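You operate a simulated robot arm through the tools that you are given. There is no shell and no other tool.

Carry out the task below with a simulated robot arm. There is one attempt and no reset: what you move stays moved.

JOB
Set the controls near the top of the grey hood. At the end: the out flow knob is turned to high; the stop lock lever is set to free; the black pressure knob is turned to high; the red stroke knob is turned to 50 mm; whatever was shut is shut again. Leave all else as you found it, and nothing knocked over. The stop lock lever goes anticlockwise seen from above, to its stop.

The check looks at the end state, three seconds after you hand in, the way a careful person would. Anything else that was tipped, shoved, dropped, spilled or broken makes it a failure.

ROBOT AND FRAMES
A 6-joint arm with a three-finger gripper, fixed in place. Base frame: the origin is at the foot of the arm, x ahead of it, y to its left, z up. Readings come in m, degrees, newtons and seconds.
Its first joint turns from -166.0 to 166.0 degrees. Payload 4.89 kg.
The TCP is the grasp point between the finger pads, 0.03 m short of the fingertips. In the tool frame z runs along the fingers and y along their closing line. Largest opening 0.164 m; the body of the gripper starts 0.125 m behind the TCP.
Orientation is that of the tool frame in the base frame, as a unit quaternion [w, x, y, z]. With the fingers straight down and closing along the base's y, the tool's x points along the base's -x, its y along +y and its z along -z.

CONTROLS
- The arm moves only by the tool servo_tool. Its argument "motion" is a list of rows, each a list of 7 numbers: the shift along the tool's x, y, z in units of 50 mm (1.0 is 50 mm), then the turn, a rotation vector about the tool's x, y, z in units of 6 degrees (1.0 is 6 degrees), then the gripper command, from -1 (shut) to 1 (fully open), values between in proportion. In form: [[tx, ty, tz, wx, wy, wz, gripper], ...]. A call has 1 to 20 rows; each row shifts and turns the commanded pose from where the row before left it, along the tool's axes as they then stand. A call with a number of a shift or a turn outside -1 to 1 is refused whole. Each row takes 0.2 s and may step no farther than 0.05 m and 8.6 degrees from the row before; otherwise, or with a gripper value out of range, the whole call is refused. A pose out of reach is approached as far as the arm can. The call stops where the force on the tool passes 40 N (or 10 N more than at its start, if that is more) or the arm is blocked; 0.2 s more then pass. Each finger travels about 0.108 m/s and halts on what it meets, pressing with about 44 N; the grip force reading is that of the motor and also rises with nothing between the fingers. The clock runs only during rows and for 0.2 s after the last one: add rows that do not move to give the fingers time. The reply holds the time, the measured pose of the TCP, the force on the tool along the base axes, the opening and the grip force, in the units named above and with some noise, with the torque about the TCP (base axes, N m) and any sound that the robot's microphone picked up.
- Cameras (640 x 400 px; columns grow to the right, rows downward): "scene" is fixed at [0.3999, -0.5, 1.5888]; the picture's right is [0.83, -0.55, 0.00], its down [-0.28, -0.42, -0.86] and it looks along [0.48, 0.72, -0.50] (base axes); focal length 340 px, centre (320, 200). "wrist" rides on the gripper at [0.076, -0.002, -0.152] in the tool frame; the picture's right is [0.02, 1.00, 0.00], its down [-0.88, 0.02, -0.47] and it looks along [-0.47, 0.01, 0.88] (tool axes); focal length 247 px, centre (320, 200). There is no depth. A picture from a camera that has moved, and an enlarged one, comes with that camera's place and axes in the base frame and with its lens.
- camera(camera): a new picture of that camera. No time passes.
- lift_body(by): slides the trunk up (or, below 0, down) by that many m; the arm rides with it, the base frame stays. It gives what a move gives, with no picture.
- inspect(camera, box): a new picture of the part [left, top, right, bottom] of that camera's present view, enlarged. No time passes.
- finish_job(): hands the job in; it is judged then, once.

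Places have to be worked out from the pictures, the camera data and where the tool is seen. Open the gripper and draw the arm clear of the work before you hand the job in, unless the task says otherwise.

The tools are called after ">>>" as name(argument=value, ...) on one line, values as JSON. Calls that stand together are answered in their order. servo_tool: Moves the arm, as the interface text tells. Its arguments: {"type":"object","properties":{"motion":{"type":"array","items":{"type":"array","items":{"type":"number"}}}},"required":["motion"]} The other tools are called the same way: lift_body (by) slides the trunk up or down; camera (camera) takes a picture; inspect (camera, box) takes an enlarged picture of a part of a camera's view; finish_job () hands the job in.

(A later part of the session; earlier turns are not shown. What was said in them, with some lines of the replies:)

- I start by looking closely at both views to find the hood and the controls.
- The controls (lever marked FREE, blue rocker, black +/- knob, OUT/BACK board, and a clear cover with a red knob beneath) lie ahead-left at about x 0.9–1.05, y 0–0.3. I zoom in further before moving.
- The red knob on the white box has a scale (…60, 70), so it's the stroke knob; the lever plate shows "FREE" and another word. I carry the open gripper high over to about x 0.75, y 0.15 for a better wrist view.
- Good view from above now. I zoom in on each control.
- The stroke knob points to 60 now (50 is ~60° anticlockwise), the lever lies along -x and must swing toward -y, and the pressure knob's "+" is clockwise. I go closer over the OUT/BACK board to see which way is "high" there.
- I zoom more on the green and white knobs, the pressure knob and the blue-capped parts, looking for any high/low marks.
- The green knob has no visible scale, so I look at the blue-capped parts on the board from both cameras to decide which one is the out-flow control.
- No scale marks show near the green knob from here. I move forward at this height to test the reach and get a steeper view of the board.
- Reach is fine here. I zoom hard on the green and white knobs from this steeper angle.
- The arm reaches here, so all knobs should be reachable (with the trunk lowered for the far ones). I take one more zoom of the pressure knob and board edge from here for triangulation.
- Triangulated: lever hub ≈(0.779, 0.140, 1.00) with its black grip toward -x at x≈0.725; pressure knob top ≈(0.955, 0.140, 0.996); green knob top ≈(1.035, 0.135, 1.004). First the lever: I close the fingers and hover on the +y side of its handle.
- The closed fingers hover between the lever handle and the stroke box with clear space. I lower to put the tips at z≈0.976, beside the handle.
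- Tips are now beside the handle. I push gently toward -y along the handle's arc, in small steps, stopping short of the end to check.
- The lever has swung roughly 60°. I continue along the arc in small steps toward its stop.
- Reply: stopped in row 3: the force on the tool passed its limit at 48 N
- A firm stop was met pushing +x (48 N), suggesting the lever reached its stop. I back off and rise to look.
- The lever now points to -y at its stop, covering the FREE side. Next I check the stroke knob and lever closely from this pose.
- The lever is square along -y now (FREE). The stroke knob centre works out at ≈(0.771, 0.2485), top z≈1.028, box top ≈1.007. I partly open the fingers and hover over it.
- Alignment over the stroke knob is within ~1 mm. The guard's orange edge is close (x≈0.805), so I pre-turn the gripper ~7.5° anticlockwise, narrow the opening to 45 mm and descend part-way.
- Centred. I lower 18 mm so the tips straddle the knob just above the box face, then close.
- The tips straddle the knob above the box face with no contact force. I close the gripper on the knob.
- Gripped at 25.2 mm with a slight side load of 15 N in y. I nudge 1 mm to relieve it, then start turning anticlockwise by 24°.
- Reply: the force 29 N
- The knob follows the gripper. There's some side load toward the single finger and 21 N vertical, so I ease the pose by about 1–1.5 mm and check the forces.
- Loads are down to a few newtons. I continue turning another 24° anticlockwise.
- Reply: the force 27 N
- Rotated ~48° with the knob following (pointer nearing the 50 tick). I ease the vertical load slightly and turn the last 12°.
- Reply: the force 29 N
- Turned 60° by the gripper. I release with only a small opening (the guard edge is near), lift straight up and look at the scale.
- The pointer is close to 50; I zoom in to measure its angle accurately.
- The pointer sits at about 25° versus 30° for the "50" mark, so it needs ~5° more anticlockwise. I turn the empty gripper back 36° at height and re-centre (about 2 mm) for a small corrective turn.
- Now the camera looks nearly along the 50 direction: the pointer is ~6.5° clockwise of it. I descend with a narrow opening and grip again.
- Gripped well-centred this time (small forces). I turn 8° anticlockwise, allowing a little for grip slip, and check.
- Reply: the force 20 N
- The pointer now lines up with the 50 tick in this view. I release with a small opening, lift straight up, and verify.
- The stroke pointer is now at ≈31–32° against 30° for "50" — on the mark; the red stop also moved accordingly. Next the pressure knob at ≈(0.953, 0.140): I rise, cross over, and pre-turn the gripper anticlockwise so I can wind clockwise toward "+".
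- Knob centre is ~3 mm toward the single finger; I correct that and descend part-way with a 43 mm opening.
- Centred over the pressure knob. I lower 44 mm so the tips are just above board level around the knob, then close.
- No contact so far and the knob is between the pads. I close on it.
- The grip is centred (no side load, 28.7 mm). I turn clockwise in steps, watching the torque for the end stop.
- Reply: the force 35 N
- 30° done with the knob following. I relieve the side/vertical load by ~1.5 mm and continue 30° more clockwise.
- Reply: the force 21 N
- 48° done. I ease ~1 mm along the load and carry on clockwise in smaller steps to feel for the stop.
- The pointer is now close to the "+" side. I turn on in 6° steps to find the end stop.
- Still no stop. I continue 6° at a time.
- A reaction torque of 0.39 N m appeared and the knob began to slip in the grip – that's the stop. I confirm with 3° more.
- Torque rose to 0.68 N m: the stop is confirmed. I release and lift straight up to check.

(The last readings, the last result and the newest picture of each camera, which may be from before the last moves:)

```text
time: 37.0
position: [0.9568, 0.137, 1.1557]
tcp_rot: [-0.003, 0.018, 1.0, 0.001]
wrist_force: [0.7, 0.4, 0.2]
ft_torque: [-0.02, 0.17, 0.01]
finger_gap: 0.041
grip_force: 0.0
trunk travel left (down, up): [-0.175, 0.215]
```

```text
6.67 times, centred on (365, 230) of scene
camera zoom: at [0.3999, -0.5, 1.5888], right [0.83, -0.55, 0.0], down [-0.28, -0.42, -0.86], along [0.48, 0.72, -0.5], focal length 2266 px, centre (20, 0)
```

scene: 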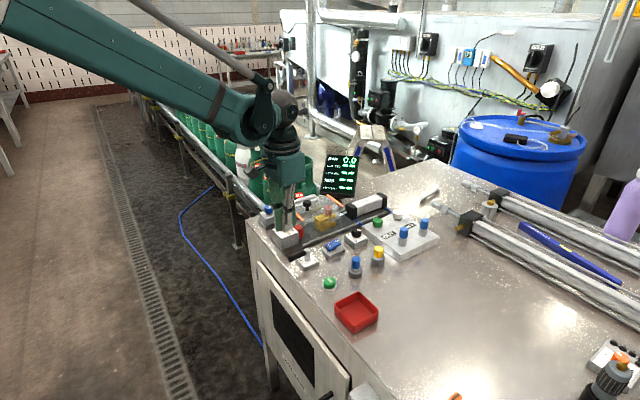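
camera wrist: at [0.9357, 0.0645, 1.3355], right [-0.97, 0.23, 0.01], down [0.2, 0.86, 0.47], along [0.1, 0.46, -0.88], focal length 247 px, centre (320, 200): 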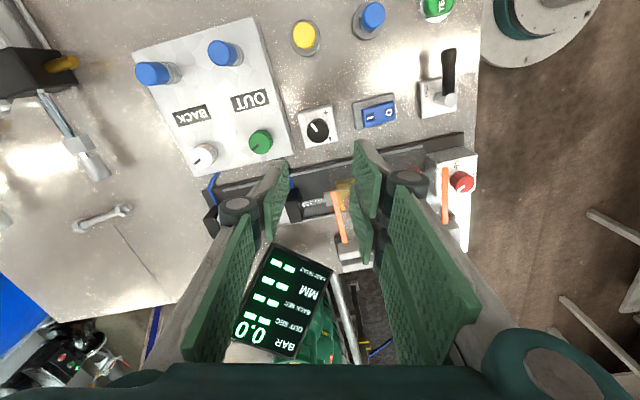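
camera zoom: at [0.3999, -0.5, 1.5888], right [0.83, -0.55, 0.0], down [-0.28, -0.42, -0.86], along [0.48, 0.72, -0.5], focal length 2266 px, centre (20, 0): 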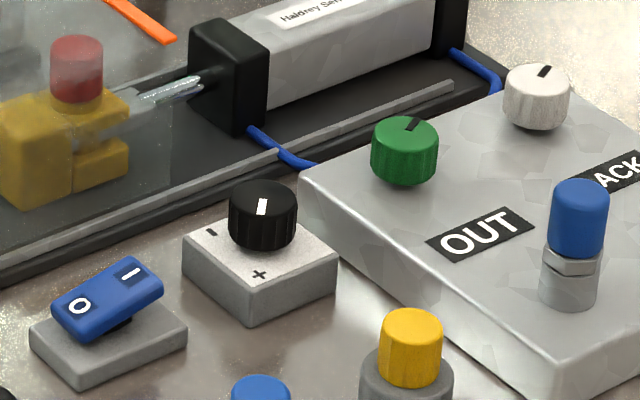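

The pressure knob now points at "+". Next the green OUT knob at ≈(1.034, 0.135): I rise, move over it and pre-turn anticlockwise, then look around for clearance before lowering the trunk.

>>> servo_tool(motion=[[-0.527, 0, -0.63, 0, 0, 0, -0.4], [-0.527, 0, -0.63, 0, 0, 0, -0.4], [-0.527, 0, -0.63, 0, 0, 0, -0.4], [0, 0, 0, 0, 0, -1, -0.4], [0, 0, 0, 0, 0, -1, -0.4], [0, 0, 0, 0, 0, -1, -0.4], [0, 0, 0, 0, 0, -1, -0.4], [0, 0, 0, 0, 0, -1, -0.4], [0, 0, 0, 0, 0, -1, -0.4], [0, 0, 0, 0, 0, -1, -0.4], [0, 0, 0, 0, 0, -1, -0.4], [0, 0, 0, 0, 0, -1, -0.4], [0, 0, 0, 0, 0, -1, -0.4], [0, 0, 0, 0, 0, -1, -0.4], [0, 0, 0, 0, 0, -1, -0.4]])

>>> camera(camera="wrist")

>>> inspect(camera="wrist", box=[260, 60, 380, 180])

>>> inspect(camera="scene", box=[330, 170, 430, 250])

```text
time: 40.2
position: [1.0363, 0.1344, 1.2484]
tcp_rot: [-0.001, -0.574, 0.819, 0.003]
wrist_force: [-0.5, -0.5, -0.5]
ft_torque: [-0.03, 0.03, -0.01]
finger_gap: 0.0493
grip_force: 0.0
trunk travel left (down, up): [-0.175, 0.215]
```

```text
taken
camera wrist: at [1.0111, 0.063, 1.4016], right [-0.95, 0.32, 0.01], down [0.29, 0.83, 0.47], along [0.15, 0.45, -0.88], focal length 247 px, centre (320, 200)
```

wrist: 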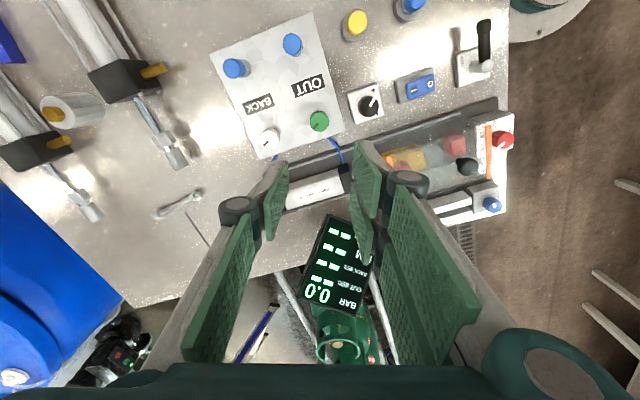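

```text
3.33 times, centred on (320, 120) of wrist
camera zoom: at [1.0111, 0.063, 1.4016], right [-0.95, 0.32, 0.01], down [0.29, 0.83, 0.47], along [0.15, 0.45, -0.88], focal length 823 px, centre (320, 467)
```

zoom: 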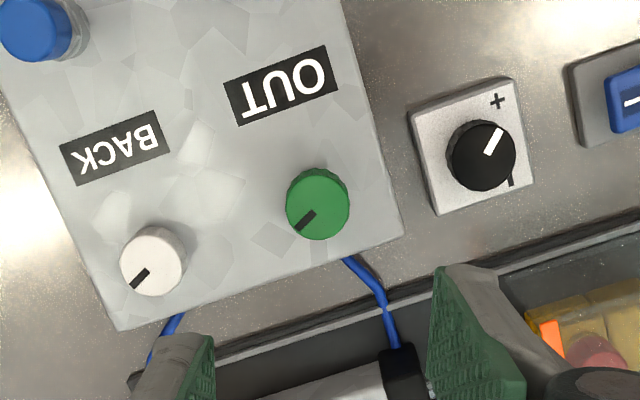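

```text
5.00 times, centred on (380, 210) of scene
camera zoom: at [0.3999, -0.5, 1.5888], right [0.83, -0.55, 0.0], down [-0.28, -0.42, -0.86], along [0.48, 0.72, -0.5], focal length 1699 px, centre (20, 150)
```

zoom: 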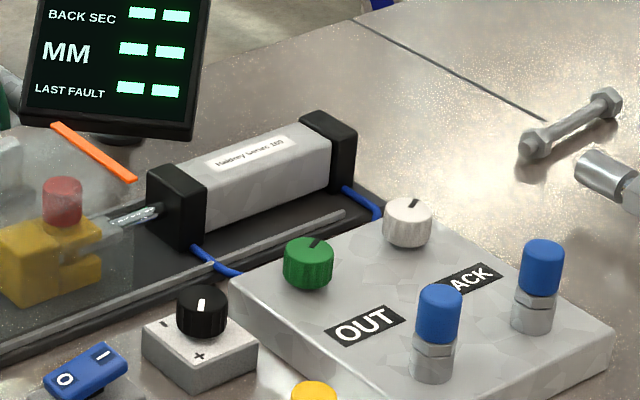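

No marks around either knob and enough clearance around the green one. I nudge ~3 mm to centre, then lower the trunk by 0.15 m (arm rides down, tips stay above everything).

>>> servo_tool(motion=[[0.05, -0.03, 0, 0, 0, 0, -0.42]])

>>> lift_body(by=-0.15)

>>> inspect(camera="wrist", box=[250, 80, 390, 200])

>>> camera(camera="scene")

```text
time: 40.6
position: [1.0362, 0.1331, 1.2487]
tcp_rot: [-0.001, -0.574, 0.819, 0.002]
wrist_force: [0.2, 0.5, 0.2]
ft_torque: [0.01, -0.01, 0.03]
finger_gap: 0.0476
grip_force: 0.0
trunk travel left (down, up): [-0.175, 0.215]
```

```text
time: 42.3
position: [1.036, 0.1316, 1.0998]
tcp_rot: [-0.002, -0.574, 0.819, 0.002]
wrist_force: [0.3, 0.4, 0.8]
ft_torque: [0.02, 0.01, 0.02]
finger_gap: 0.0476
grip_force: 0.1
trunk travel left (down, up): [-0.025, 0.365]
```

```text
3.33 times, centred on (320, 140) of wrist
camera zoom: at [1.0113, 0.0603, 1.2521], right [-0.95, 0.32, 0.01], down [0.29, 0.83, 0.47], along [0.15, 0.45, -0.88], focal length 823 px, centre (320, 400)
```

zoom: 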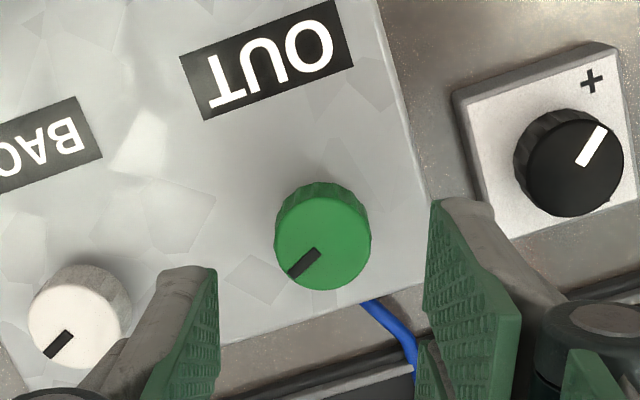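

```text
taken
```

scene: 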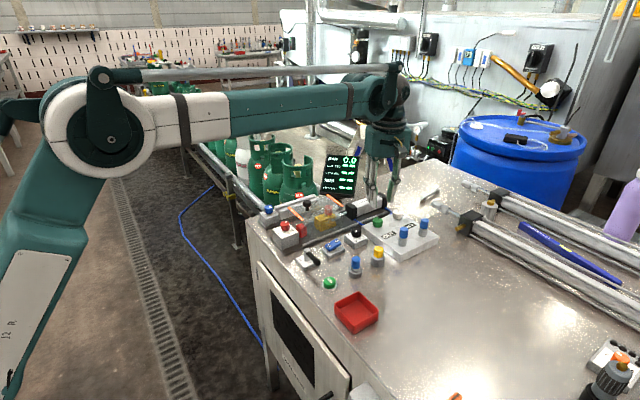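

Centred on the green knob. I descend toward TCP z≈1.03 first to check the reach and position.

>>> servo_tool(motion=[[0, 0, 0.6, 0, 0, 0, -0.46], [0, 0, 0.5, 0, 0, 0, -0.46], [0, 0, 0.3, 0, 0, 0, -0.46], [0, 0, 0, 0, 0, 0, -0.46]])

>>> inspect(camera="wrist", box=[250, 100, 390, 220])

>>> inspect(camera="scene", box=[340, 180, 420, 245])

```text
time: 43.3
position: [1.0361, 0.1317, 1.0298]
tcp_rot: [-0.001, -0.574, 0.819, 0.002]
wrist_force: [0.6, -0.4, 0.1]
ft_torque: [0.01, 0.03, 0.02]
finger_gap: 0.0441
grip_force: 0.1
trunk travel left (down, up): [-0.025, 0.365]
```

```text
3.33 times, centred on (320, 160) of wrist
camera zoom: at [1.0117, 0.0603, 1.1815], right [-0.95, 0.32, 0.01], down [0.29, 0.83, 0.47], along [0.15, 0.45, -0.88], focal length 823 px, centre (320, 333)
```

zoom: 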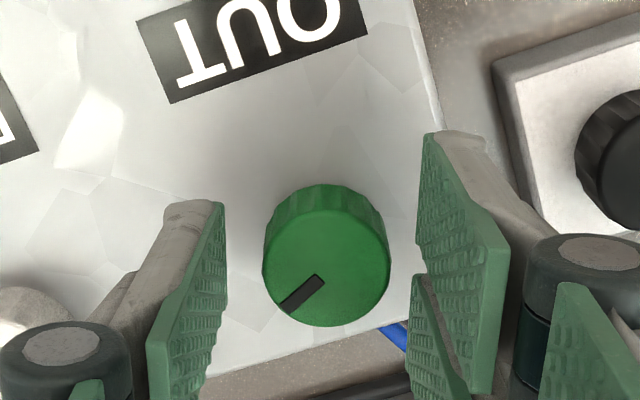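

```text
6.15 times, centred on (380, 212) of scene
camera zoom: at [0.3999, -0.5, 1.5888], right [0.83, -0.55, 0.0], down [-0.28, -0.42, -0.86], along [0.48, 0.72, -0.5], focal length 2092 px, centre (-49, 123)
```

zoom: 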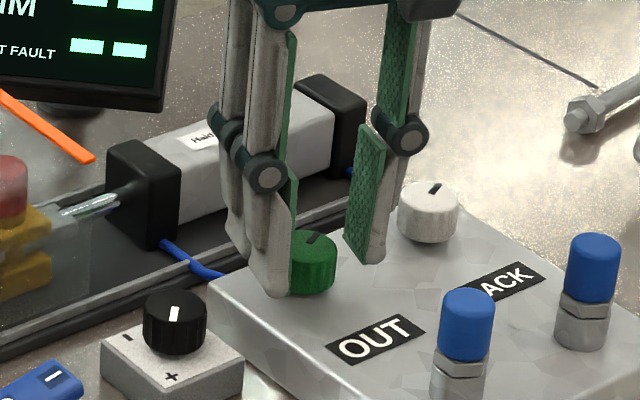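

Reach is fine and the knob is centred. I lower the last 12 mm and close.

>>> servo_tool(motion=[[0, 0, 0.125, 0, 0, 0, -0.46], [0, 0, 0.125, 0, 0, 0, -0.46], [0, 0, 0, 0, 0, 0, -0.46], [0, 0, 0, 0, 0, 0, -0.7], [0, 0, 0, 0, 0, 0, -1], [0, 0, 0, 0, 0, 0, -1]])

>>> inspect(camera="wrist", box=[250, 100, 390, 220])

>>> inspect(camera="scene", box=[340, 180, 420, 245])

```text
time: 44.7
position: [1.035, 0.1331, 1.0155]
tcp_rot: [-0.001, -0.573, 0.82, 0.002]
wrist_force: [-20.0, 2.4, -10.7]
ft_torque: [0.01, 0.65, 0.08]
finger_gap: 0.0288
grip_force: 45.0
trunk travel left (down, up): [-0.025, 0.365]
```

```text
3.33 times, centred on (320, 160) of wrist
camera zoom: at [1.0104, 0.0605, 1.169], right [-0.95, 0.32, 0.01], down [0.29, 0.83, 0.47], along [0.15, 0.45, -0.88], focal length 823 px, centre (320, 333)
```

zoom: 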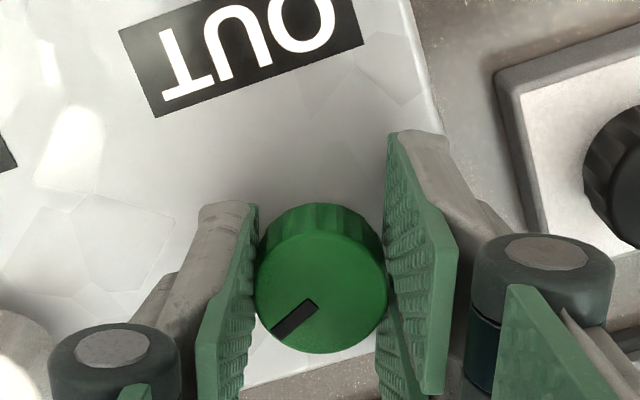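

```text
6.15 times, centred on (380, 212) of scene
camera zoom: at [0.3999, -0.5, 1.5888], right [0.83, -0.55, 0.0], down [-0.28, -0.42, -0.86], along [0.48, 0.72, -0.5], focal length 2092 px, centre (-49, 123)
```

zoom: 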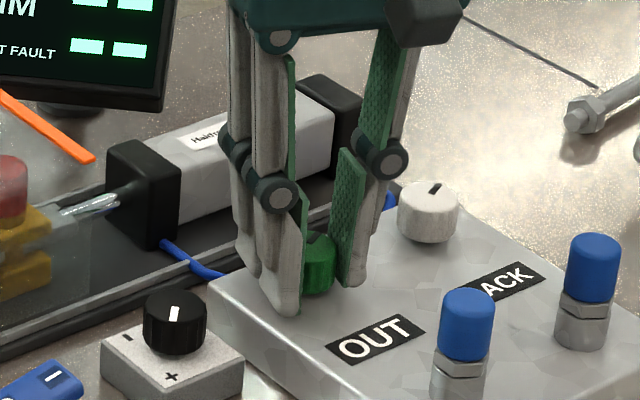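

Gripped at 28.8 mm with a small side load. I ease it by ~2 mm and begin turning clockwise (the same sense as "+" on the pressure dial and the rising stroke scale), watching the torque.

>>> servo_tool(motion=[[0, 0.034, 0.012, 0, 0, 0, -1], [0, 0, 0, 0, 0, 0, -1]])

>>> servo_tool(motion=[[0, 0, 0, 0, 0, 1, -1], [0, 0, 0, 0, 0, 1, -1]])

>>> inspect(camera="wrist", box=[250, 100, 390, 220])

```text
time: 45.3
position: [1.0351, 0.1334, 1.0169]
tcp_rot: [-0.001, -0.573, 0.819, 0.001]
wrist_force: [10.9, -0.3, 7.2]
ft_torque: [-0.75, -0.13, -0.02]
finger_gap: 0.0287
grip_force: 44.8
trunk travel left (down, up): [-0.025, 0.365]
```

```text
time: 45.9
position: [1.0336, 0.1332, 1.0161]
tcp_rot: [0.0, -0.484, 0.875, 0.002]
wrist_force: [26.6, -0.1, 22.5]
ft_torque: [0.61, -1.26, -0.06]
finger_gap: 0.0287
grip_force: 44.9
trunk travel left (down, up): [-0.025, 0.365]
```

```text
3.33 times, centred on (320, 160) of wrist
camera zoom: at [0.9949, 0.0674, 1.169], right [-0.86, 0.51, 0.0], down [0.45, 0.76, 0.47], along [0.24, 0.41, -0.88], focal length 823 px, centre (320, 333)
```

zoom: 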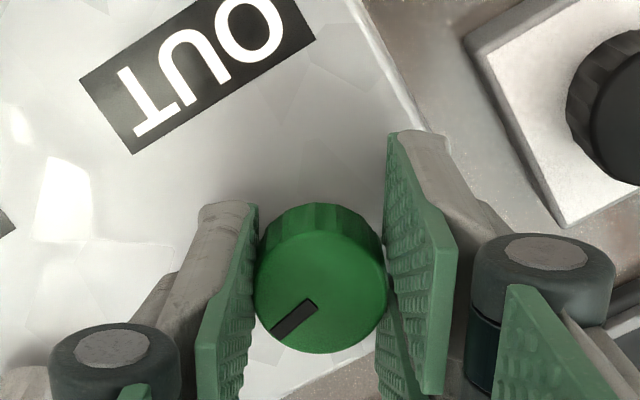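

The knob turns freely clockwise, no stop yet. I ease the load again and continue.

>>> servo_tool(motion=[[-0.019, -0.03, -0.02, 0, 0, 0, -1], [0, 0, 0, 0, 0, 1, -1], [0, 0, 0, 0, 0, 1, -1]])

```text
time: 46.7
position: [1.0343, 0.1331, 1.0172]
tcp_rot: [-0.003, -0.39, 0.921, 0.002]
wrist_force: [-26.1, -3.9, -19.6]
ft_torque: [-0.18, 0.46, 0.05]
finger_gap: 0.0287
grip_force: 44.9
trunk travel left (down, up): [-0.025, 0.365]
```

I ease back about 1 mm and continue with smaller corrections.

>>> servo_tool(motion=[[0.014, 0.01, 0.01, 0, 0, 0, -1], [0, 0, 0, 0, 0, 1, -1], [0, 0, 0, 0, 0, 1, -1]])

>>> inspect(camera="wrist", box=[250, 100, 390, 220])

```text
time: 47.5
position: [1.0349, 0.1337, 1.0171]
tcp_rot: [-0.003, -0.292, 0.956, 0.002]
wrist_force: [-27.7, 1.8, -19.3]
ft_torque: [-0.29, 0.98, 0.0]
finger_gap: 0.0288
grip_force: 45.3
trunk travel left (down, up): [-0.025, 0.365]
```

```text
3.33 times, centred on (320, 160) of wrist
camera zoom: at [0.9719, 0.0897, 1.1695], right [-0.58, 0.82, 0.0], down [0.72, 0.51, 0.47], along [0.38, 0.27, -0.88], focal length 823 px, centre (320, 333)
```

zoom: 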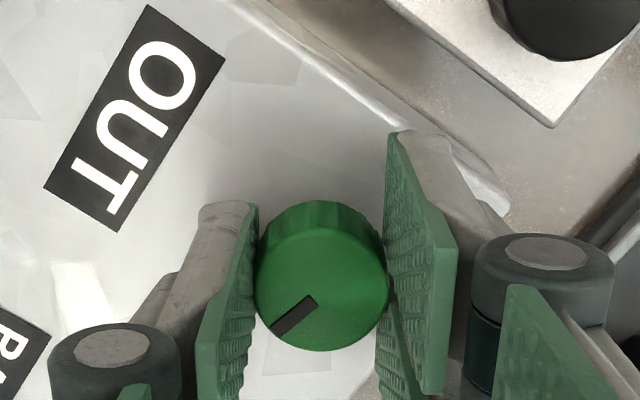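

36° done, knob following. Ease and go on.

>>> servo_tool(motion=[[0.024, 0.016, 0.014, 0, 0, 0, -1], [0, 0, 0, 0, 0, 0.8, -1], [0, 0, 0, 0, 0, 0.8, -1]])

```text
time: 48.3
position: [1.0324, 0.1345, 1.0178]
tcp_rot: [-0.001, -0.21, 0.978, 0.001]
wrist_force: [8.0, 8.7, 7.5]
ft_torque: [0.76, -1.31, 0.03]
finger_gap: 0.0289
grip_force: 44.8
trunk travel left (down, up): [-0.025, 0.365]
```

>>> servo_tool(motion=[[-0.01, 0.004, -0.004, 0, 0, 0.8, -1], [0, 0, 0, 0, 0, 0.8, -1], [0, 0, 0, 0, 0, 0, -1]])

>>> inspect(camera="wrist", box=[250, 100, 390, 220])

```text
time: 49.1
position: [1.0346, 0.1334, 1.0159]
tcp_rot: [-0.003, -0.129, 0.992, 0.001]
wrist_force: [10.8, 13.6, 11.4]
ft_torque: [0.48, -0.33, 0.01]
finger_gap: 0.0286
grip_force: 45.3
trunk travel left (down, up): [-0.025, 0.365]
```

```text
3.33 times, centred on (320, 160) of wrist
camera zoom: at [0.9605, 0.1132, 1.1696], right [-0.28, 0.96, 0.0], down [0.85, 0.24, 0.47], along [0.45, 0.13, -0.88], focal length 823 px, centre (320, 333)
```

zoom: 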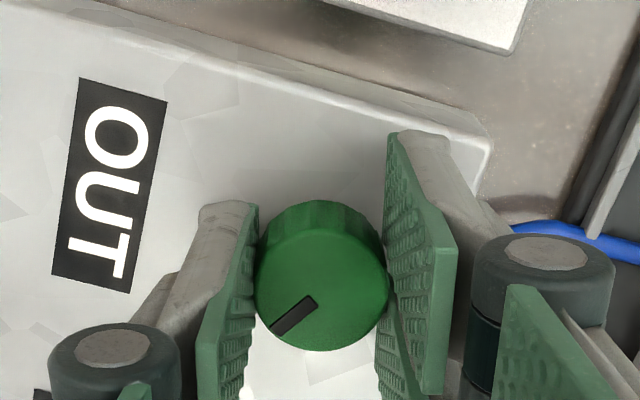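

55° turned, no stop yet. Continue in small steps toward the expected stop near 67°.

>>> servo_tool(motion=[[-0.012, 0.012, -0.008, 0, 0, 0.8, -1], [0, 0, 0, 0, 0, 0.8, -1], [0, 0, 0, 0, 0, 0, -1]])

```text
time: 49.9
position: [1.0339, 0.134, 1.0178]
tcp_rot: [-0.003, -0.044, 0.999, 0.001]
wrist_force: [6.0, 7.6, 14.7]
ft_torque: [0.19, 0.01, 0.04]
finger_gap: 0.0286
grip_force: 44.6
trunk travel left (down, up): [-0.025, 0.365]
```

>>> servo_tool(motion=[[-0.004, 0.004, -0.01, 0, 0, 0.6, -1], [0, 0, 0, 0, 0, 0.6, -1], [0, 0, 0, 0, 0, 0, -1]])

>>> inspect(camera="wrist", box=[250, 100, 390, 220])

```text
time: 50.7
position: [1.035, 0.1348, 1.017]
tcp_rot: [-0.003, 0.018, 1.0, 0.001]
wrist_force: [-6.1, 4.8, 2.8]
ft_torque: [0.11, 0.39, 0.03]
finger_gap: 0.0283
grip_force: 45.2
trunk travel left (down, up): [-0.025, 0.365]
```

```text
3.33 times, centred on (320, 160) of wrist
camera zoom: at [0.9576, 0.1358, 1.1697], right [0.01, 1.0, 0.0], down [0.88, -0.01, 0.47], along [0.47, -0.01, -0.88], focal length 823 px, centre (320, 333)
```

zoom: 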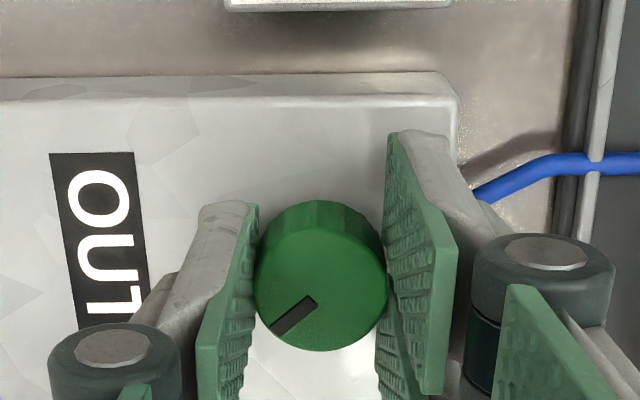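

72° clockwise and still no stop, so this knob's range is laid out differently from the pressure knob. I continue clockwise, watching the torque.

>>> servo_tool(motion=[[0.005, 0.004, -0.002, 0, 0, 0.8, -1], [0, 0, 0, 0, 0, 0.8, -1], [0, 0, 0, 0, 0, 0, -1]])

>>> inspect(camera="wrist", box=[250, 100, 390, 220])

```text
time: 51.5
position: [1.0341, 0.1342, 1.0162]
tcp_rot: [-0.002, 0.102, 0.995, 0.0]
wrist_force: [-17.5, 3.2, -14.0]
ft_torque: [-0.11, 0.05, -0.01]
finger_gap: 0.0289
grip_force: 44.9
trunk travel left (down, up): [-0.025, 0.365]
```

```text
3.33 times, centred on (320, 160) of wrist
camera zoom: at [0.959, 0.1488, 1.1697], right [0.18, 0.98, 0.0], down [0.87, -0.16, 0.47], along [0.46, -0.08, -0.88], focal length 823 px, centre (320, 333)
```

zoom: 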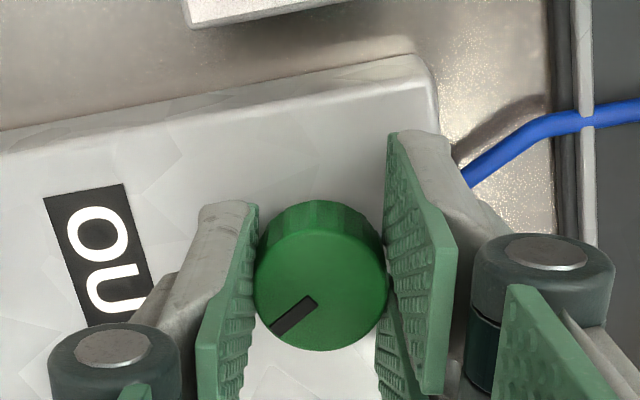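

>>> servo_tool(motion=[[0.015, -0.002, 0.01, 0, 0, 0.9, -1], [0, 0, 0, 0, 0, 0.9, -1], [0, 0, 0, 0, 0, 0, -1]])

```text
time: 52.3
position: [1.0339, 0.135, 1.0167]
tcp_rot: [-0.002, 0.195, 0.981, 0.001]
wrist_force: [6.3, 6.5, -1.9]
ft_torque: [0.23, -0.26, 0.01]
finger_gap: 0.0284
grip_force: 45.0
trunk travel left (down, up): [-0.025, 0.365]
```

Torque is still nil at 93°. I continue clockwise.

>>> servo_tool(motion=[[-0.003, 0.004, 0, 0, 0, 0.9, -1], [0, 0, 0, 0, 0, 0.9, -1], [0, 0, 0, 0, 0, 0, -1]])

>>> inspect(camera="wrist", box=[250, 100, 390, 220])

```text
time: 53.1
position: [1.0343, 0.1346, 1.0175]
tcp_rot: [-0.003, 0.287, 0.958, 0.0]
wrist_force: [12.1, 4.0, 7.4]
ft_torque: [-0.03, -0.45, -0.01]
finger_gap: 0.0287
grip_force: 44.9
trunk travel left (down, up): [-0.025, 0.365]
```

```text
3.33 times, centred on (320, 160) of wrist
camera zoom: at [0.9694, 0.176, 1.1697], right [0.53, 0.85, 0.0], down [0.75, -0.47, 0.47], along [0.4, -0.25, -0.88], focal length 823 px, centre (320, 333)
```

zoom: 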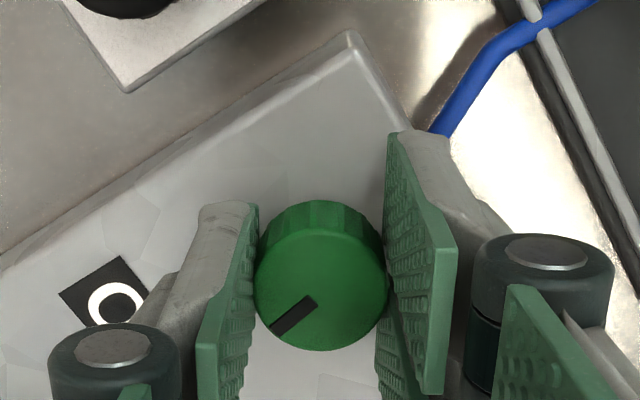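

>>> servo_tool(motion=[[-0.008, -0.003, -0.004, 0, 0, 0.9, -1], [0, 0, 0, 0, 0, 0.9, -1], [0, 0, 0, 0, 0, 0, -1]])

>>> servo_tool(motion=[[0, 0, 0, 0, 0, 0.9, -1], [0, 0, 0, 0, 0, 0.9, -1], [0, 0, 0, 0, 0, 0, -1]])

>>> inspect(camera="wrist", box=[250, 100, 390, 220])

```text
time: 53.9
position: [1.0341, 0.1351, 1.0163]
tcp_rot: [-0.002, 0.375, 0.927, 0.0]
wrist_force: [26.1, 13.3, 17.3]
ft_torque: [0.65, -0.56, -0.01]
finger_gap: 0.0283
grip_force: 45.4
trunk travel left (down, up): [-0.025, 0.365]
```

```text
time: 54.7
position: [1.0345, 0.1351, 1.0172]
tcp_rot: [-0.002, 0.46, 0.888, -0.001]
wrist_force: [30.2, 21.4, 18.6]
ft_torque: [0.7, -0.89, 0.05]
finger_gap: 0.0287
grip_force: 44.9
trunk travel left (down, up): [-0.025, 0.365]
```

```text
3.33 times, centred on (320, 160) of wrist
camera zoom: at [0.9891, 0.1973, 1.1696], right [0.81, 0.59, 0.0], down [0.52, -0.71, 0.47], along [0.28, -0.38, -0.88], focal length 823 px, centre (320, 333)
```

zoom: 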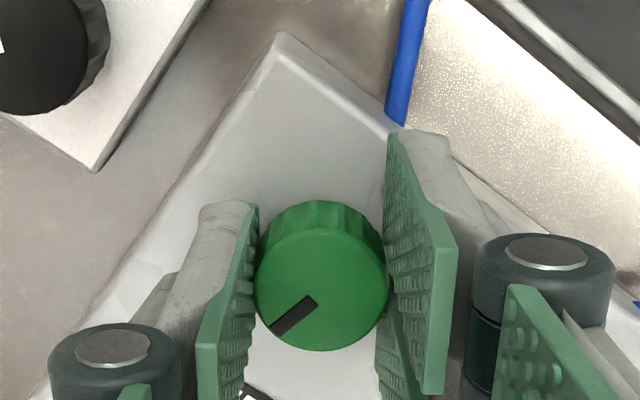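

125° with no stop. I ease the side load (30 N) and keep going.

>>> servo_tool(motion=[[0, 0.03, -0.016, 0, 0, 0, -1], [0, 0, 0, 0, 0, 0.9, -1], [0, 0, 0, 0, 0, 0.9, -1], [0, 0, 0, 0, 0, 0, -1]])

>>> servo_tool(motion=[[0, 0, 0, 0, 0, 0.8, -1], [0, 0, 0, 0, 0, 0.8, -1], [0, 0, 0, 0, 0, 0, -1]])

>>> inspect(camera="wrist", box=[250, 100, 390, 220])

```text
time: 55.7
position: [1.0351, 0.1361, 1.0169]
tcp_rot: [-0.003, 0.543, 0.84, -0.002]
wrist_force: [-13.7, 7.0, -18.7]
ft_torque: [0.74, 0.63, -0.01]
finger_gap: 0.0287
grip_force: 45.6
trunk travel left (down, up): [-0.025, 0.365]
```

```text
time: 56.5
position: [1.0338, 0.1358, 1.0169]
tcp_rot: [-0.003, 0.611, 0.792, -0.001]
wrist_force: [-27.6, 5.8, -28.1]
ft_torque: [0.31, 0.61, -0.03]
finger_gap: 0.0287
grip_force: 44.9
trunk travel left (down, up): [-0.025, 0.365]
```

```text
3.33 times, centred on (320, 160) of wrist
camera zoom: at [1.0143, 0.2094, 1.1699], right [0.96, 0.27, -0.01], down [0.24, -0.85, 0.47], along [0.12, -0.45, -0.88], focal length 823 px, centre (320, 333)
```

zoom: 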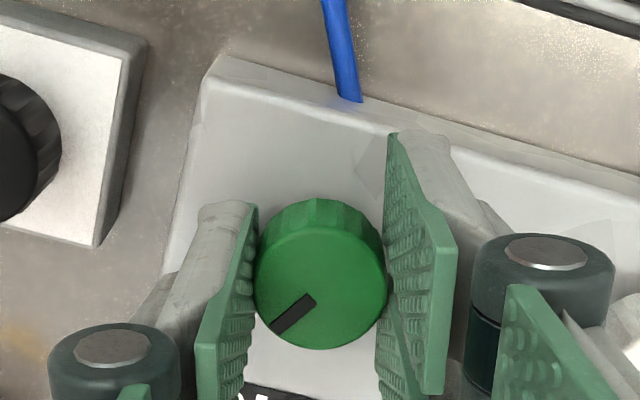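

145° now, still no stop. Ease the load and continue.

>>> servo_tool(motion=[[0.01, -0.02, 0.018, 0, 0, 0, -1], [0, 0, 0, 0, 0, 0.8, -1], [0, 0, 0, 0, 0, 0.8, -1], [0, 0, 0, 0, 0, 0, -1]])

>>> inspect(camera="wrist", box=[250, 100, 390, 220])

```text
time: 57.5
position: [1.0348, 0.1357, 1.017]
tcp_rot: [-0.002, 0.675, 0.737, 0.0]
wrist_force: [25.7, 10.6, 15.3]
ft_torque: [0.85, -0.79, 0.03]
finger_gap: 0.0287
grip_force: 45.1
trunk travel left (down, up): [-0.025, 0.365]
```

```text
3.33 times, centred on (320, 160) of wrist
camera zoom: at [1.0264, 0.2118, 1.1699], right [0.99, 0.11, 0.0], down [0.1, -0.88, 0.47], along [0.05, -0.47, -0.88], focal length 823 px, centre (320, 333)
```

zoom: 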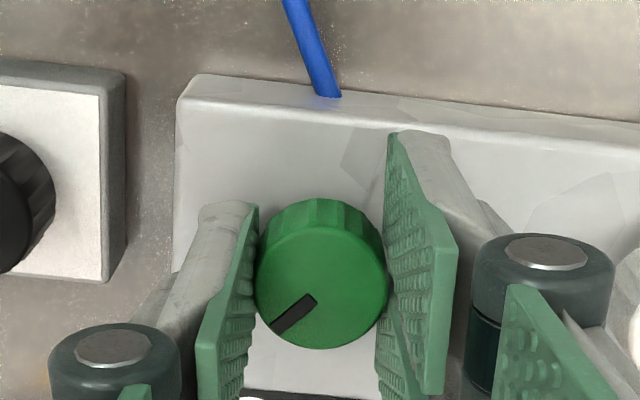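

155° and torque still small. A few degrees more will tell whether a stop lies near here.

>>> servo_tool(motion=[[-0.008, 0.018, -0.01, 0, 0, 0, -1], [0, 0, 0, 0, 0, 0.6, -1], [0, 0, 0, 0, 0, 0.6, -1], [0, 0, 0, 0, 0, 0, -1]])

>>> inspect(camera="wrist", box=[250, 100, 390, 220])

```text
time: 58.5
position: [1.0355, 0.1358, 1.0166]
tcp_rot: [-0.002, 0.72, 0.694, 0.0]
wrist_force: [6.4, 1.8, 0.6]
ft_torque: [-0.1, -0.38, 0.61]
finger_gap: 0.0288
grip_force: 44.9
trunk travel left (down, up): [-0.025, 0.365]
stopped in row 4: the force on the tool passed its limit at 42 N (the readings are from after the stop); the commanded pose is now the measured one
```

```text
3.33 times, centred on (320, 160) of wrist
camera zoom: at [1.0362, 0.2119, 1.1695], right [1.0, -0.01, 0.0], down [-0.01, -0.88, 0.47], along [-0.01, -0.47, -0.88], focal length 823 px, centre (320, 333)
```

zoom: 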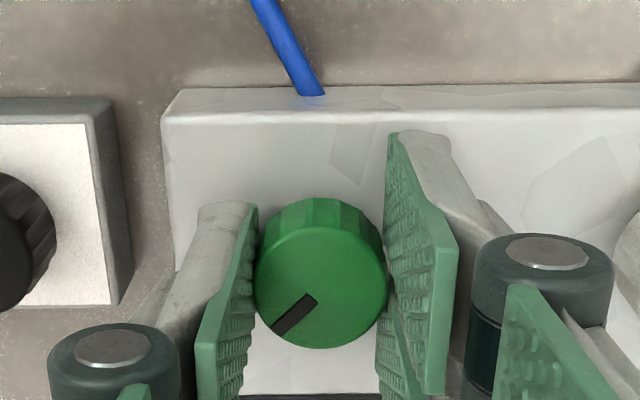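

A reaction torque of 0.61 N m marks the clockwise stop (≈158° from the start, i.e. a ±135° range about +x). I release and rise straight up to inspect.

>>> servo_tool(motion=[[0, 0, 0, 0, 0, 0, -0.5], [0, 0, 0, 0, 0, 0, -0.46], [0, 0, -0.3, 0, 0, 0, -0.46], [0, 0, -0.6, 0, 0, 0, -0.46], [0, 0, -0.8, 0, 0, 0, -0.46]])

>>> lift_body(by=0.15)

>>> camera(camera="wrist")

>>> inspect(camera="scene", box=[330, 180, 440, 260])

```text
time: 59.7
position: [1.0358, 0.1356, 1.1011]
tcp_rot: [-0.002, 0.721, 0.693, 0.0]
wrist_force: [0.8, -0.3, -0.9]
ft_torque: [-0.04, 0.17, -0.01]
finger_gap: 0.0443
grip_force: 0.0
trunk travel left (down, up): [-0.025, 0.365]
```

```text
time: 61.5
position: [1.0354, 0.1351, 1.2523]
tcp_rot: [-0.002, 0.72, 0.694, -0.001]
wrist_force: [-0.5, 0.9, -0.4]
ft_torque: [0.02, 0.02, 0.04]
finger_gap: 0.0449
grip_force: 0.0
trunk travel left (down, up): [-0.175, 0.215]
```

```text
taken
camera wrist: at [1.0364, 0.2122, 1.4048], right [1.0, -0.01, 0.0], down [-0.01, -0.88, 0.47], along [-0.01, -0.47, -0.88], focal length 247 px, centre (320, 200)
```

wrist: 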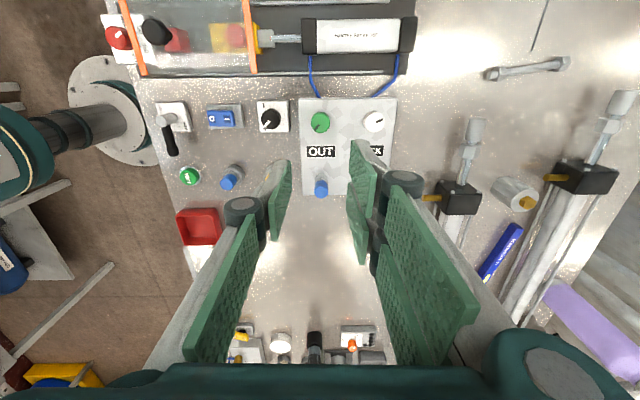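

```text
5.00 times, centred on (385, 220) of scene
camera zoom: at [0.3999, -0.5, 1.5888], right [0.83, -0.55, 0.0], down [-0.28, -0.42, -0.86], along [0.48, 0.72, -0.5], focal length 1699 px, centre (-5, 100)
```

zoom: 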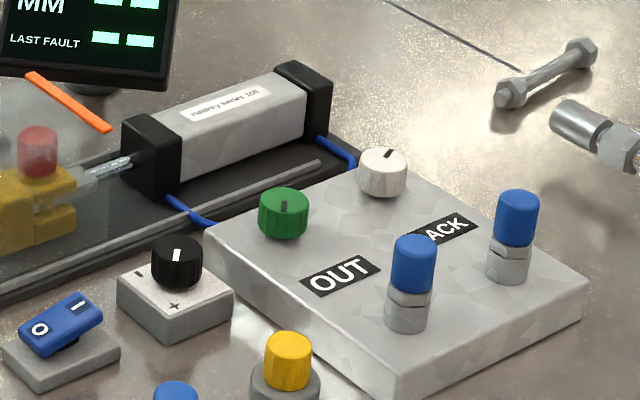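

This view reads upright for the board. I zoom in on the board and both knobs from here, from the side I hadn't seen.

>>> inspect(camera="wrist", box=[295, 90, 405, 205])

>>> inspect(camera="wrist", box=[300, 100, 340, 140])

>>> inspect(camera="wrist", box=[100, 10, 260, 170])

>>> inspect(camera="wrist", box=[220, 310, 400, 370])

```text
3.48 times, centred on (350, 148) of wrist
camera zoom: at [1.0364, 0.2122, 1.4048], right [1.0, -0.01, 0.0], down [-0.01, -0.88, 0.47], along [-0.01, -0.47, -0.88], focal length 859 px, centre (216, 383)
```

zoom: 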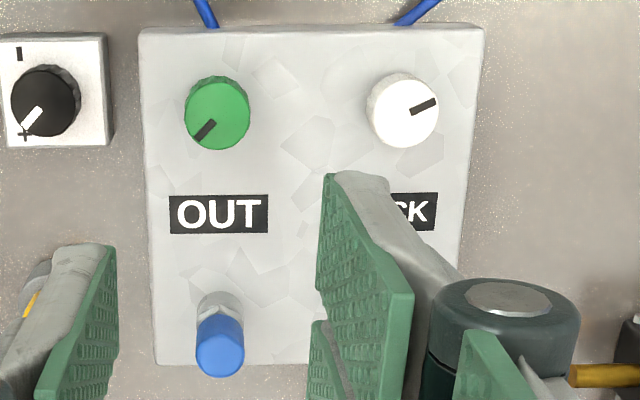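

```text
10.00 times, centred on (320, 120) of wrist
camera zoom: at [1.0364, 0.2122, 1.4048], right [1.0, -0.01, 0.0], down [-0.01, -0.88, 0.47], along [-0.01, -0.47, -0.88], focal length 2470 px, centre (320, 1000)
```

zoom: 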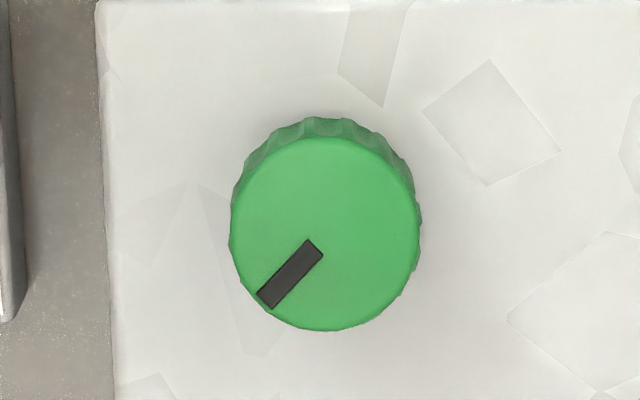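

```text
2.50 times, centred on (180, 90) of wrist
camera zoom: at [1.0364, 0.2122, 1.4048], right [1.0, -0.01, 0.0], down [-0.01, -0.88, 0.47], along [-0.01, -0.47, -0.88], focal length 617 px, centre (670, 475)
```

zoom: 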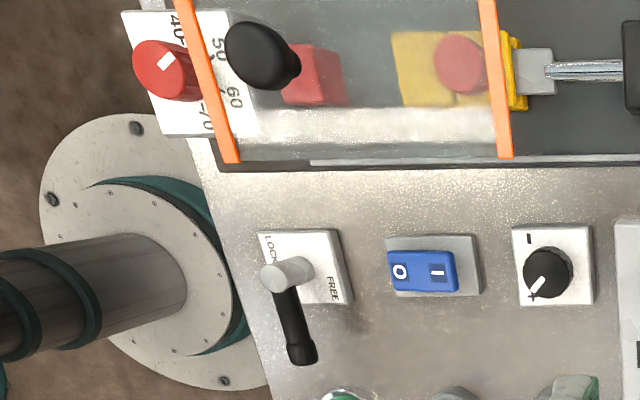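

```text
3.56 times, centred on (310, 340) of wrist
camera zoom: at [1.0364, 0.2122, 1.4048], right [1.0, -0.01, 0.0], down [-0.01, -0.88, 0.47], along [-0.01, -0.47, -0.88], focal length 878 px, centre (356, -298)
```

zoom: 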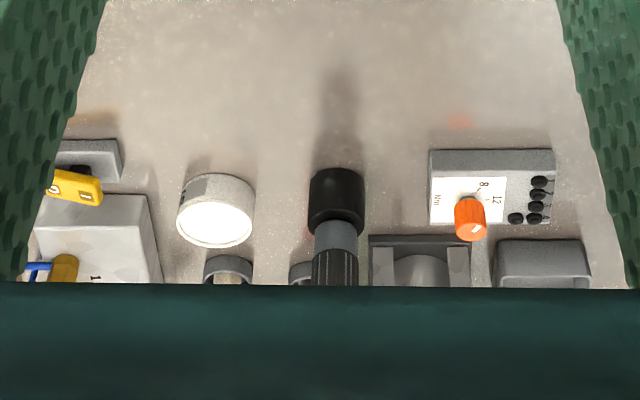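

Both the green and the pressure pointers now sit at their clockwise stops, lever along -y at FREE, stroke at 50, and the clear guard was never opened. I rise, turn the gripper back straight, and retreat with the gripper opening.

>>> servo_tool(motion=[[0, 0, -0.8, 0, 0, 0, -0.4], [0, 0, -0.8, 0, 0, 0, -0.4], [0, 0, 0, 0, 0, -1, 0], [0, 0, 0, 0, 0, -1, 0], [0, 0, 0, 0, 0, -1, 0], [0, 0, 0, 0, 0, -1, 0], [0, 0, 0, 0, 0, -1, 0], [0, 0, 0, 0, 0, -1, 0], [0, 0, 0, 0, 0, -1, 0], [0, 0, 0, 0, 0, -1, 0], [0, 0, 0, 0, 0, -1, 0], [0, 0, 0, 0, 0, -1, 0], [0, 0, 0, 0, 0, -1, 0], [0, 0, 0, 0, 0, -1, 0], [0, 0, 0, 0, 0, -1, 0], [0, 0, 0, 0, 0, -1, 0], [0, 0, 0, 0, 0, -1, 0]])

>>> servo_tool(motion=[[0.85, 0, 0, 0, 0, 0, 1], [0.85, 0, 0, 0, 0, 0, 1], [0.85, 0, 0, 0, 0, 0, 1], [0.85, 0, 0, 0, 0, 0, 1], [0.85, 0, 0, 0, 0, 0, 1], [0.85, 0, 0, 0, 0, 0, 1]])

>>> camera(camera="wrist")

>>> inspect(camera="wrist", box=[270, 70, 450, 200])

```text
time: 65.1
position: [1.0348, 0.1341, 1.3323]
tcp_rot: [-0.002, 0.018, 1.0, 0.001]
wrist_force: [-0.2, 0.6, -0.4]
ft_torque: [0.02, 0.01, 0.02]
finger_gap: 0.0822
grip_force: 0.0
trunk travel left (down, up): [-0.175, 0.215]
```

```text
time: 66.5
position: [0.781, 0.1451, 1.3336]
tcp_rot: [-0.003, 0.018, 1.0, 0.001]
wrist_force: [2.0, -0.2, -1.3]
ft_torque: [-0.03, 0.29, -0.02]
finger_gap: 0.1639
grip_force: 0.2
trunk travel left (down, up): [-0.175, 0.215]
```

```text
taken
camera wrist: at [0.7049, 0.1459, 1.4853], right [0.01, 1.0, 0.0], down [0.88, -0.01, 0.47], along [0.47, -0.01, -0.88], focal length 247 px, centre (320, 200)
```

wrist: 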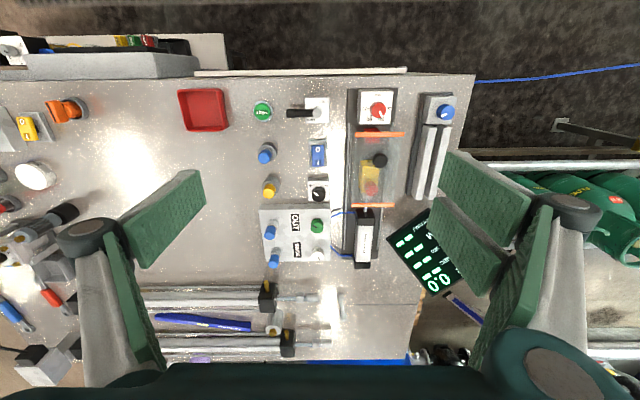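

```text
3.08 times, centred on (360, 135) of wrist
camera zoom: at [0.7049, 0.1459, 1.4853], right [0.01, 1.0, 0.0], down [0.88, -0.01, 0.47], along [0.47, -0.01, -0.88], focal length 760 px, centre (197, 400)
```

zoom: 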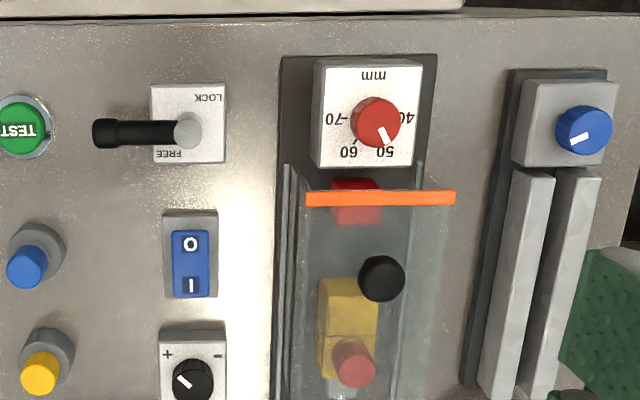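

All controls look right and the rest unchanged. I take a last close look at the stroke dial, lever, and the board from here.

>>> inspect(camera="wrist", box=[350, 80, 410, 130])

>>> inspect(camera="wrist", box=[275, 85, 335, 135])

>>> inspect(camera="scene", box=[240, 160, 460, 300])

```text
8.00 times, centred on (380, 105) of wrist
camera zoom: at [0.7049, 0.1459, 1.4853], right [0.01, 1.0, 0.0], down [0.88, -0.01, 0.47], along [0.47, -0.01, -0.88], focal length 1976 px, centre (-160, 960)
```

zoom: 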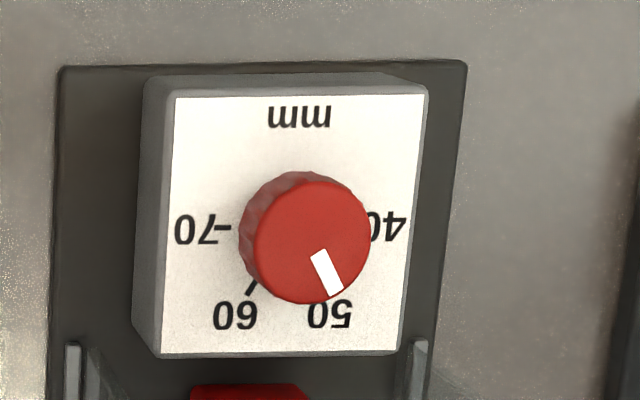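

```text
8.00 times, centred on (305, 110) of wrist
camera zoom: at [0.7049, 0.1459, 1.4853], right [0.01, 1.0, 0.0], down [0.88, -0.01, 0.47], along [0.47, -0.01, -0.88], focal length 1976 px, centre (440, 920)
```

zoom: 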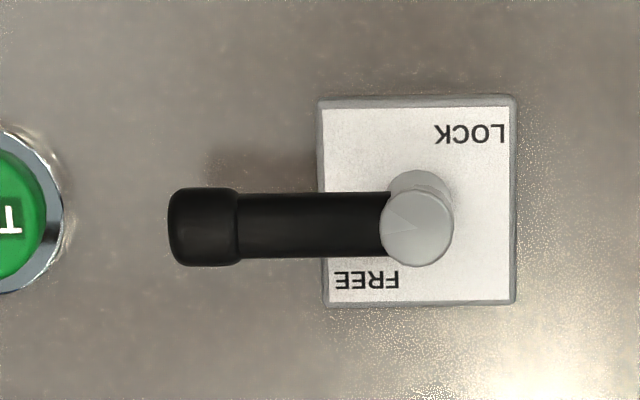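

```text
2.86 times, centred on (350, 230) of scene
camera zoom: at [0.3999, -0.5, 1.5888], right [0.83, -0.55, 0.0], down [-0.28, -0.42, -0.86], along [0.48, 0.72, -0.5], focal length 971 px, centre (234, 114)
```

zoom: 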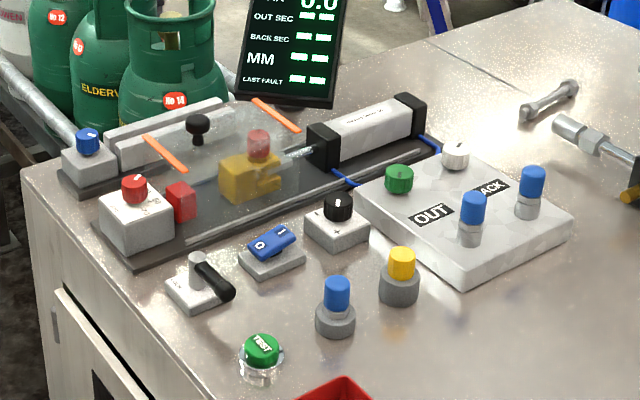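

The stroke pointer measures ≈29–31° (50 mark at 30°), the lever sits square at FREE, and nothing else has moved. I draw the open gripper back to its starting area.

>>> servo_tool(motion=[[0.73, -0.58, 0, 0, 0, 0, 1], [0.73, -0.58, 0, 0, 0, 0, 1], [0.73, -0.58, 0, 0, 0, 0, 1], [0.73, -0.58, 0, 0, 0, 0, 1], [0.73, -0.58, 0, 0, 0, 0, 1], [0.73, -0.58, 0, 0, 0, 0, 1], [0.73, -0.58, 0, 0, 0, 0, 1], [0.73, -0.58, 0, 0, 0, 0, 1]])

>>> camera(camera="scene")

>>> camera(camera="wrist")

```text
time: 68.3
position: [0.4853, -0.0761, 1.3341]
tcp_rot: [-0.001, 0.017, 1.0, 0.0]
wrist_force: [1.1, -0.2, -1.7]
ft_torque: [-0.03, 0.31, -0.03]
finger_gap: 0.164
grip_force: 0.2
trunk travel left (down, up): [-0.175, 0.215]
```

```text
taken
```

scene: 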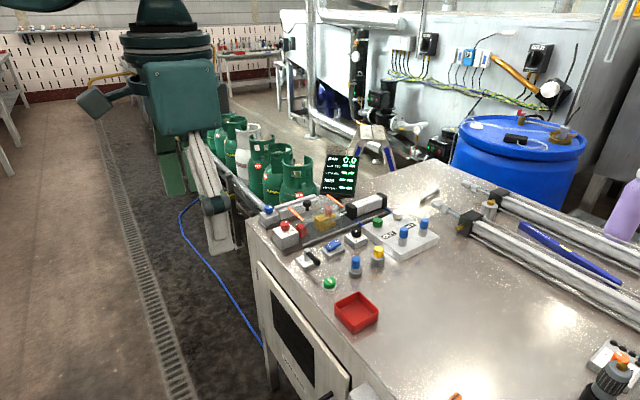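

```text
taken
camera wrist: at [0.4071, -0.0753, 1.4872], right [0.01, 1.0, 0.0], down [0.88, -0.01, 0.47], along [0.47, -0.01, -0.88], focal length 247 px, centre (320, 200)
```

wrist: 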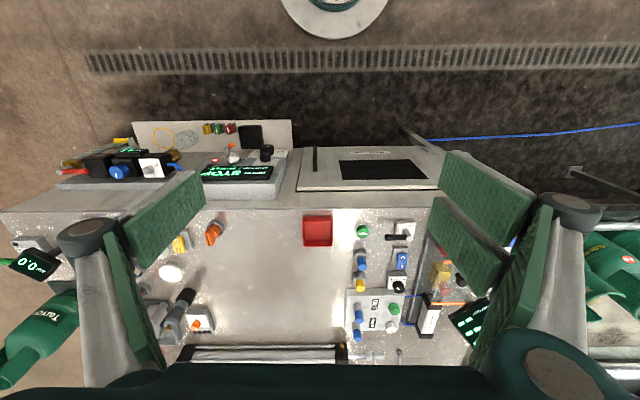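

The arm is clear with the gripper open. The stop lock lever is at FREE, stroke at 50 mm, pressure at its "+" stop, the OUT knob at its clockwise stop, and the guard is still shut. The OUT knob has no scale, so clockwise as "high" is my judgement from the other dials. I hand the job in.

>>> finish_job()

```text
The job is handed in.
```

I set all four controls and handed the job in, but I had to guess which way is "high" on the out flow knob. I don't have the result of the check.

| Control | Where it ended | How I know |
|---|---|---|
| **Stop lock lever** | FREE | Turned anticlockwise about 90° until it hit a firm stop, and seen square to its plate afterwards. |
| **Red stroke knob** | 50 mm | It took a second small turn to get there; the pointer ended within about 2° of the mark. |
| **Black pressure knob** | High | Turned clockwise to its stop, with the pointer at "+". |
| **Out flow knob (green)** | Clockwise stop | It has no scale or high/low marks. I took clockwise as high because the pressure and stroke dials both rise that way. If this one opens anticlockwise, like a needle valve, it is at the wrong end. |

I never opened the clear guard, so it is still shut. The red stop block moved along its track when I turned the stroke knob, as expected. Nothing was knocked over, and the arm is back near its starting position with the gripper open.
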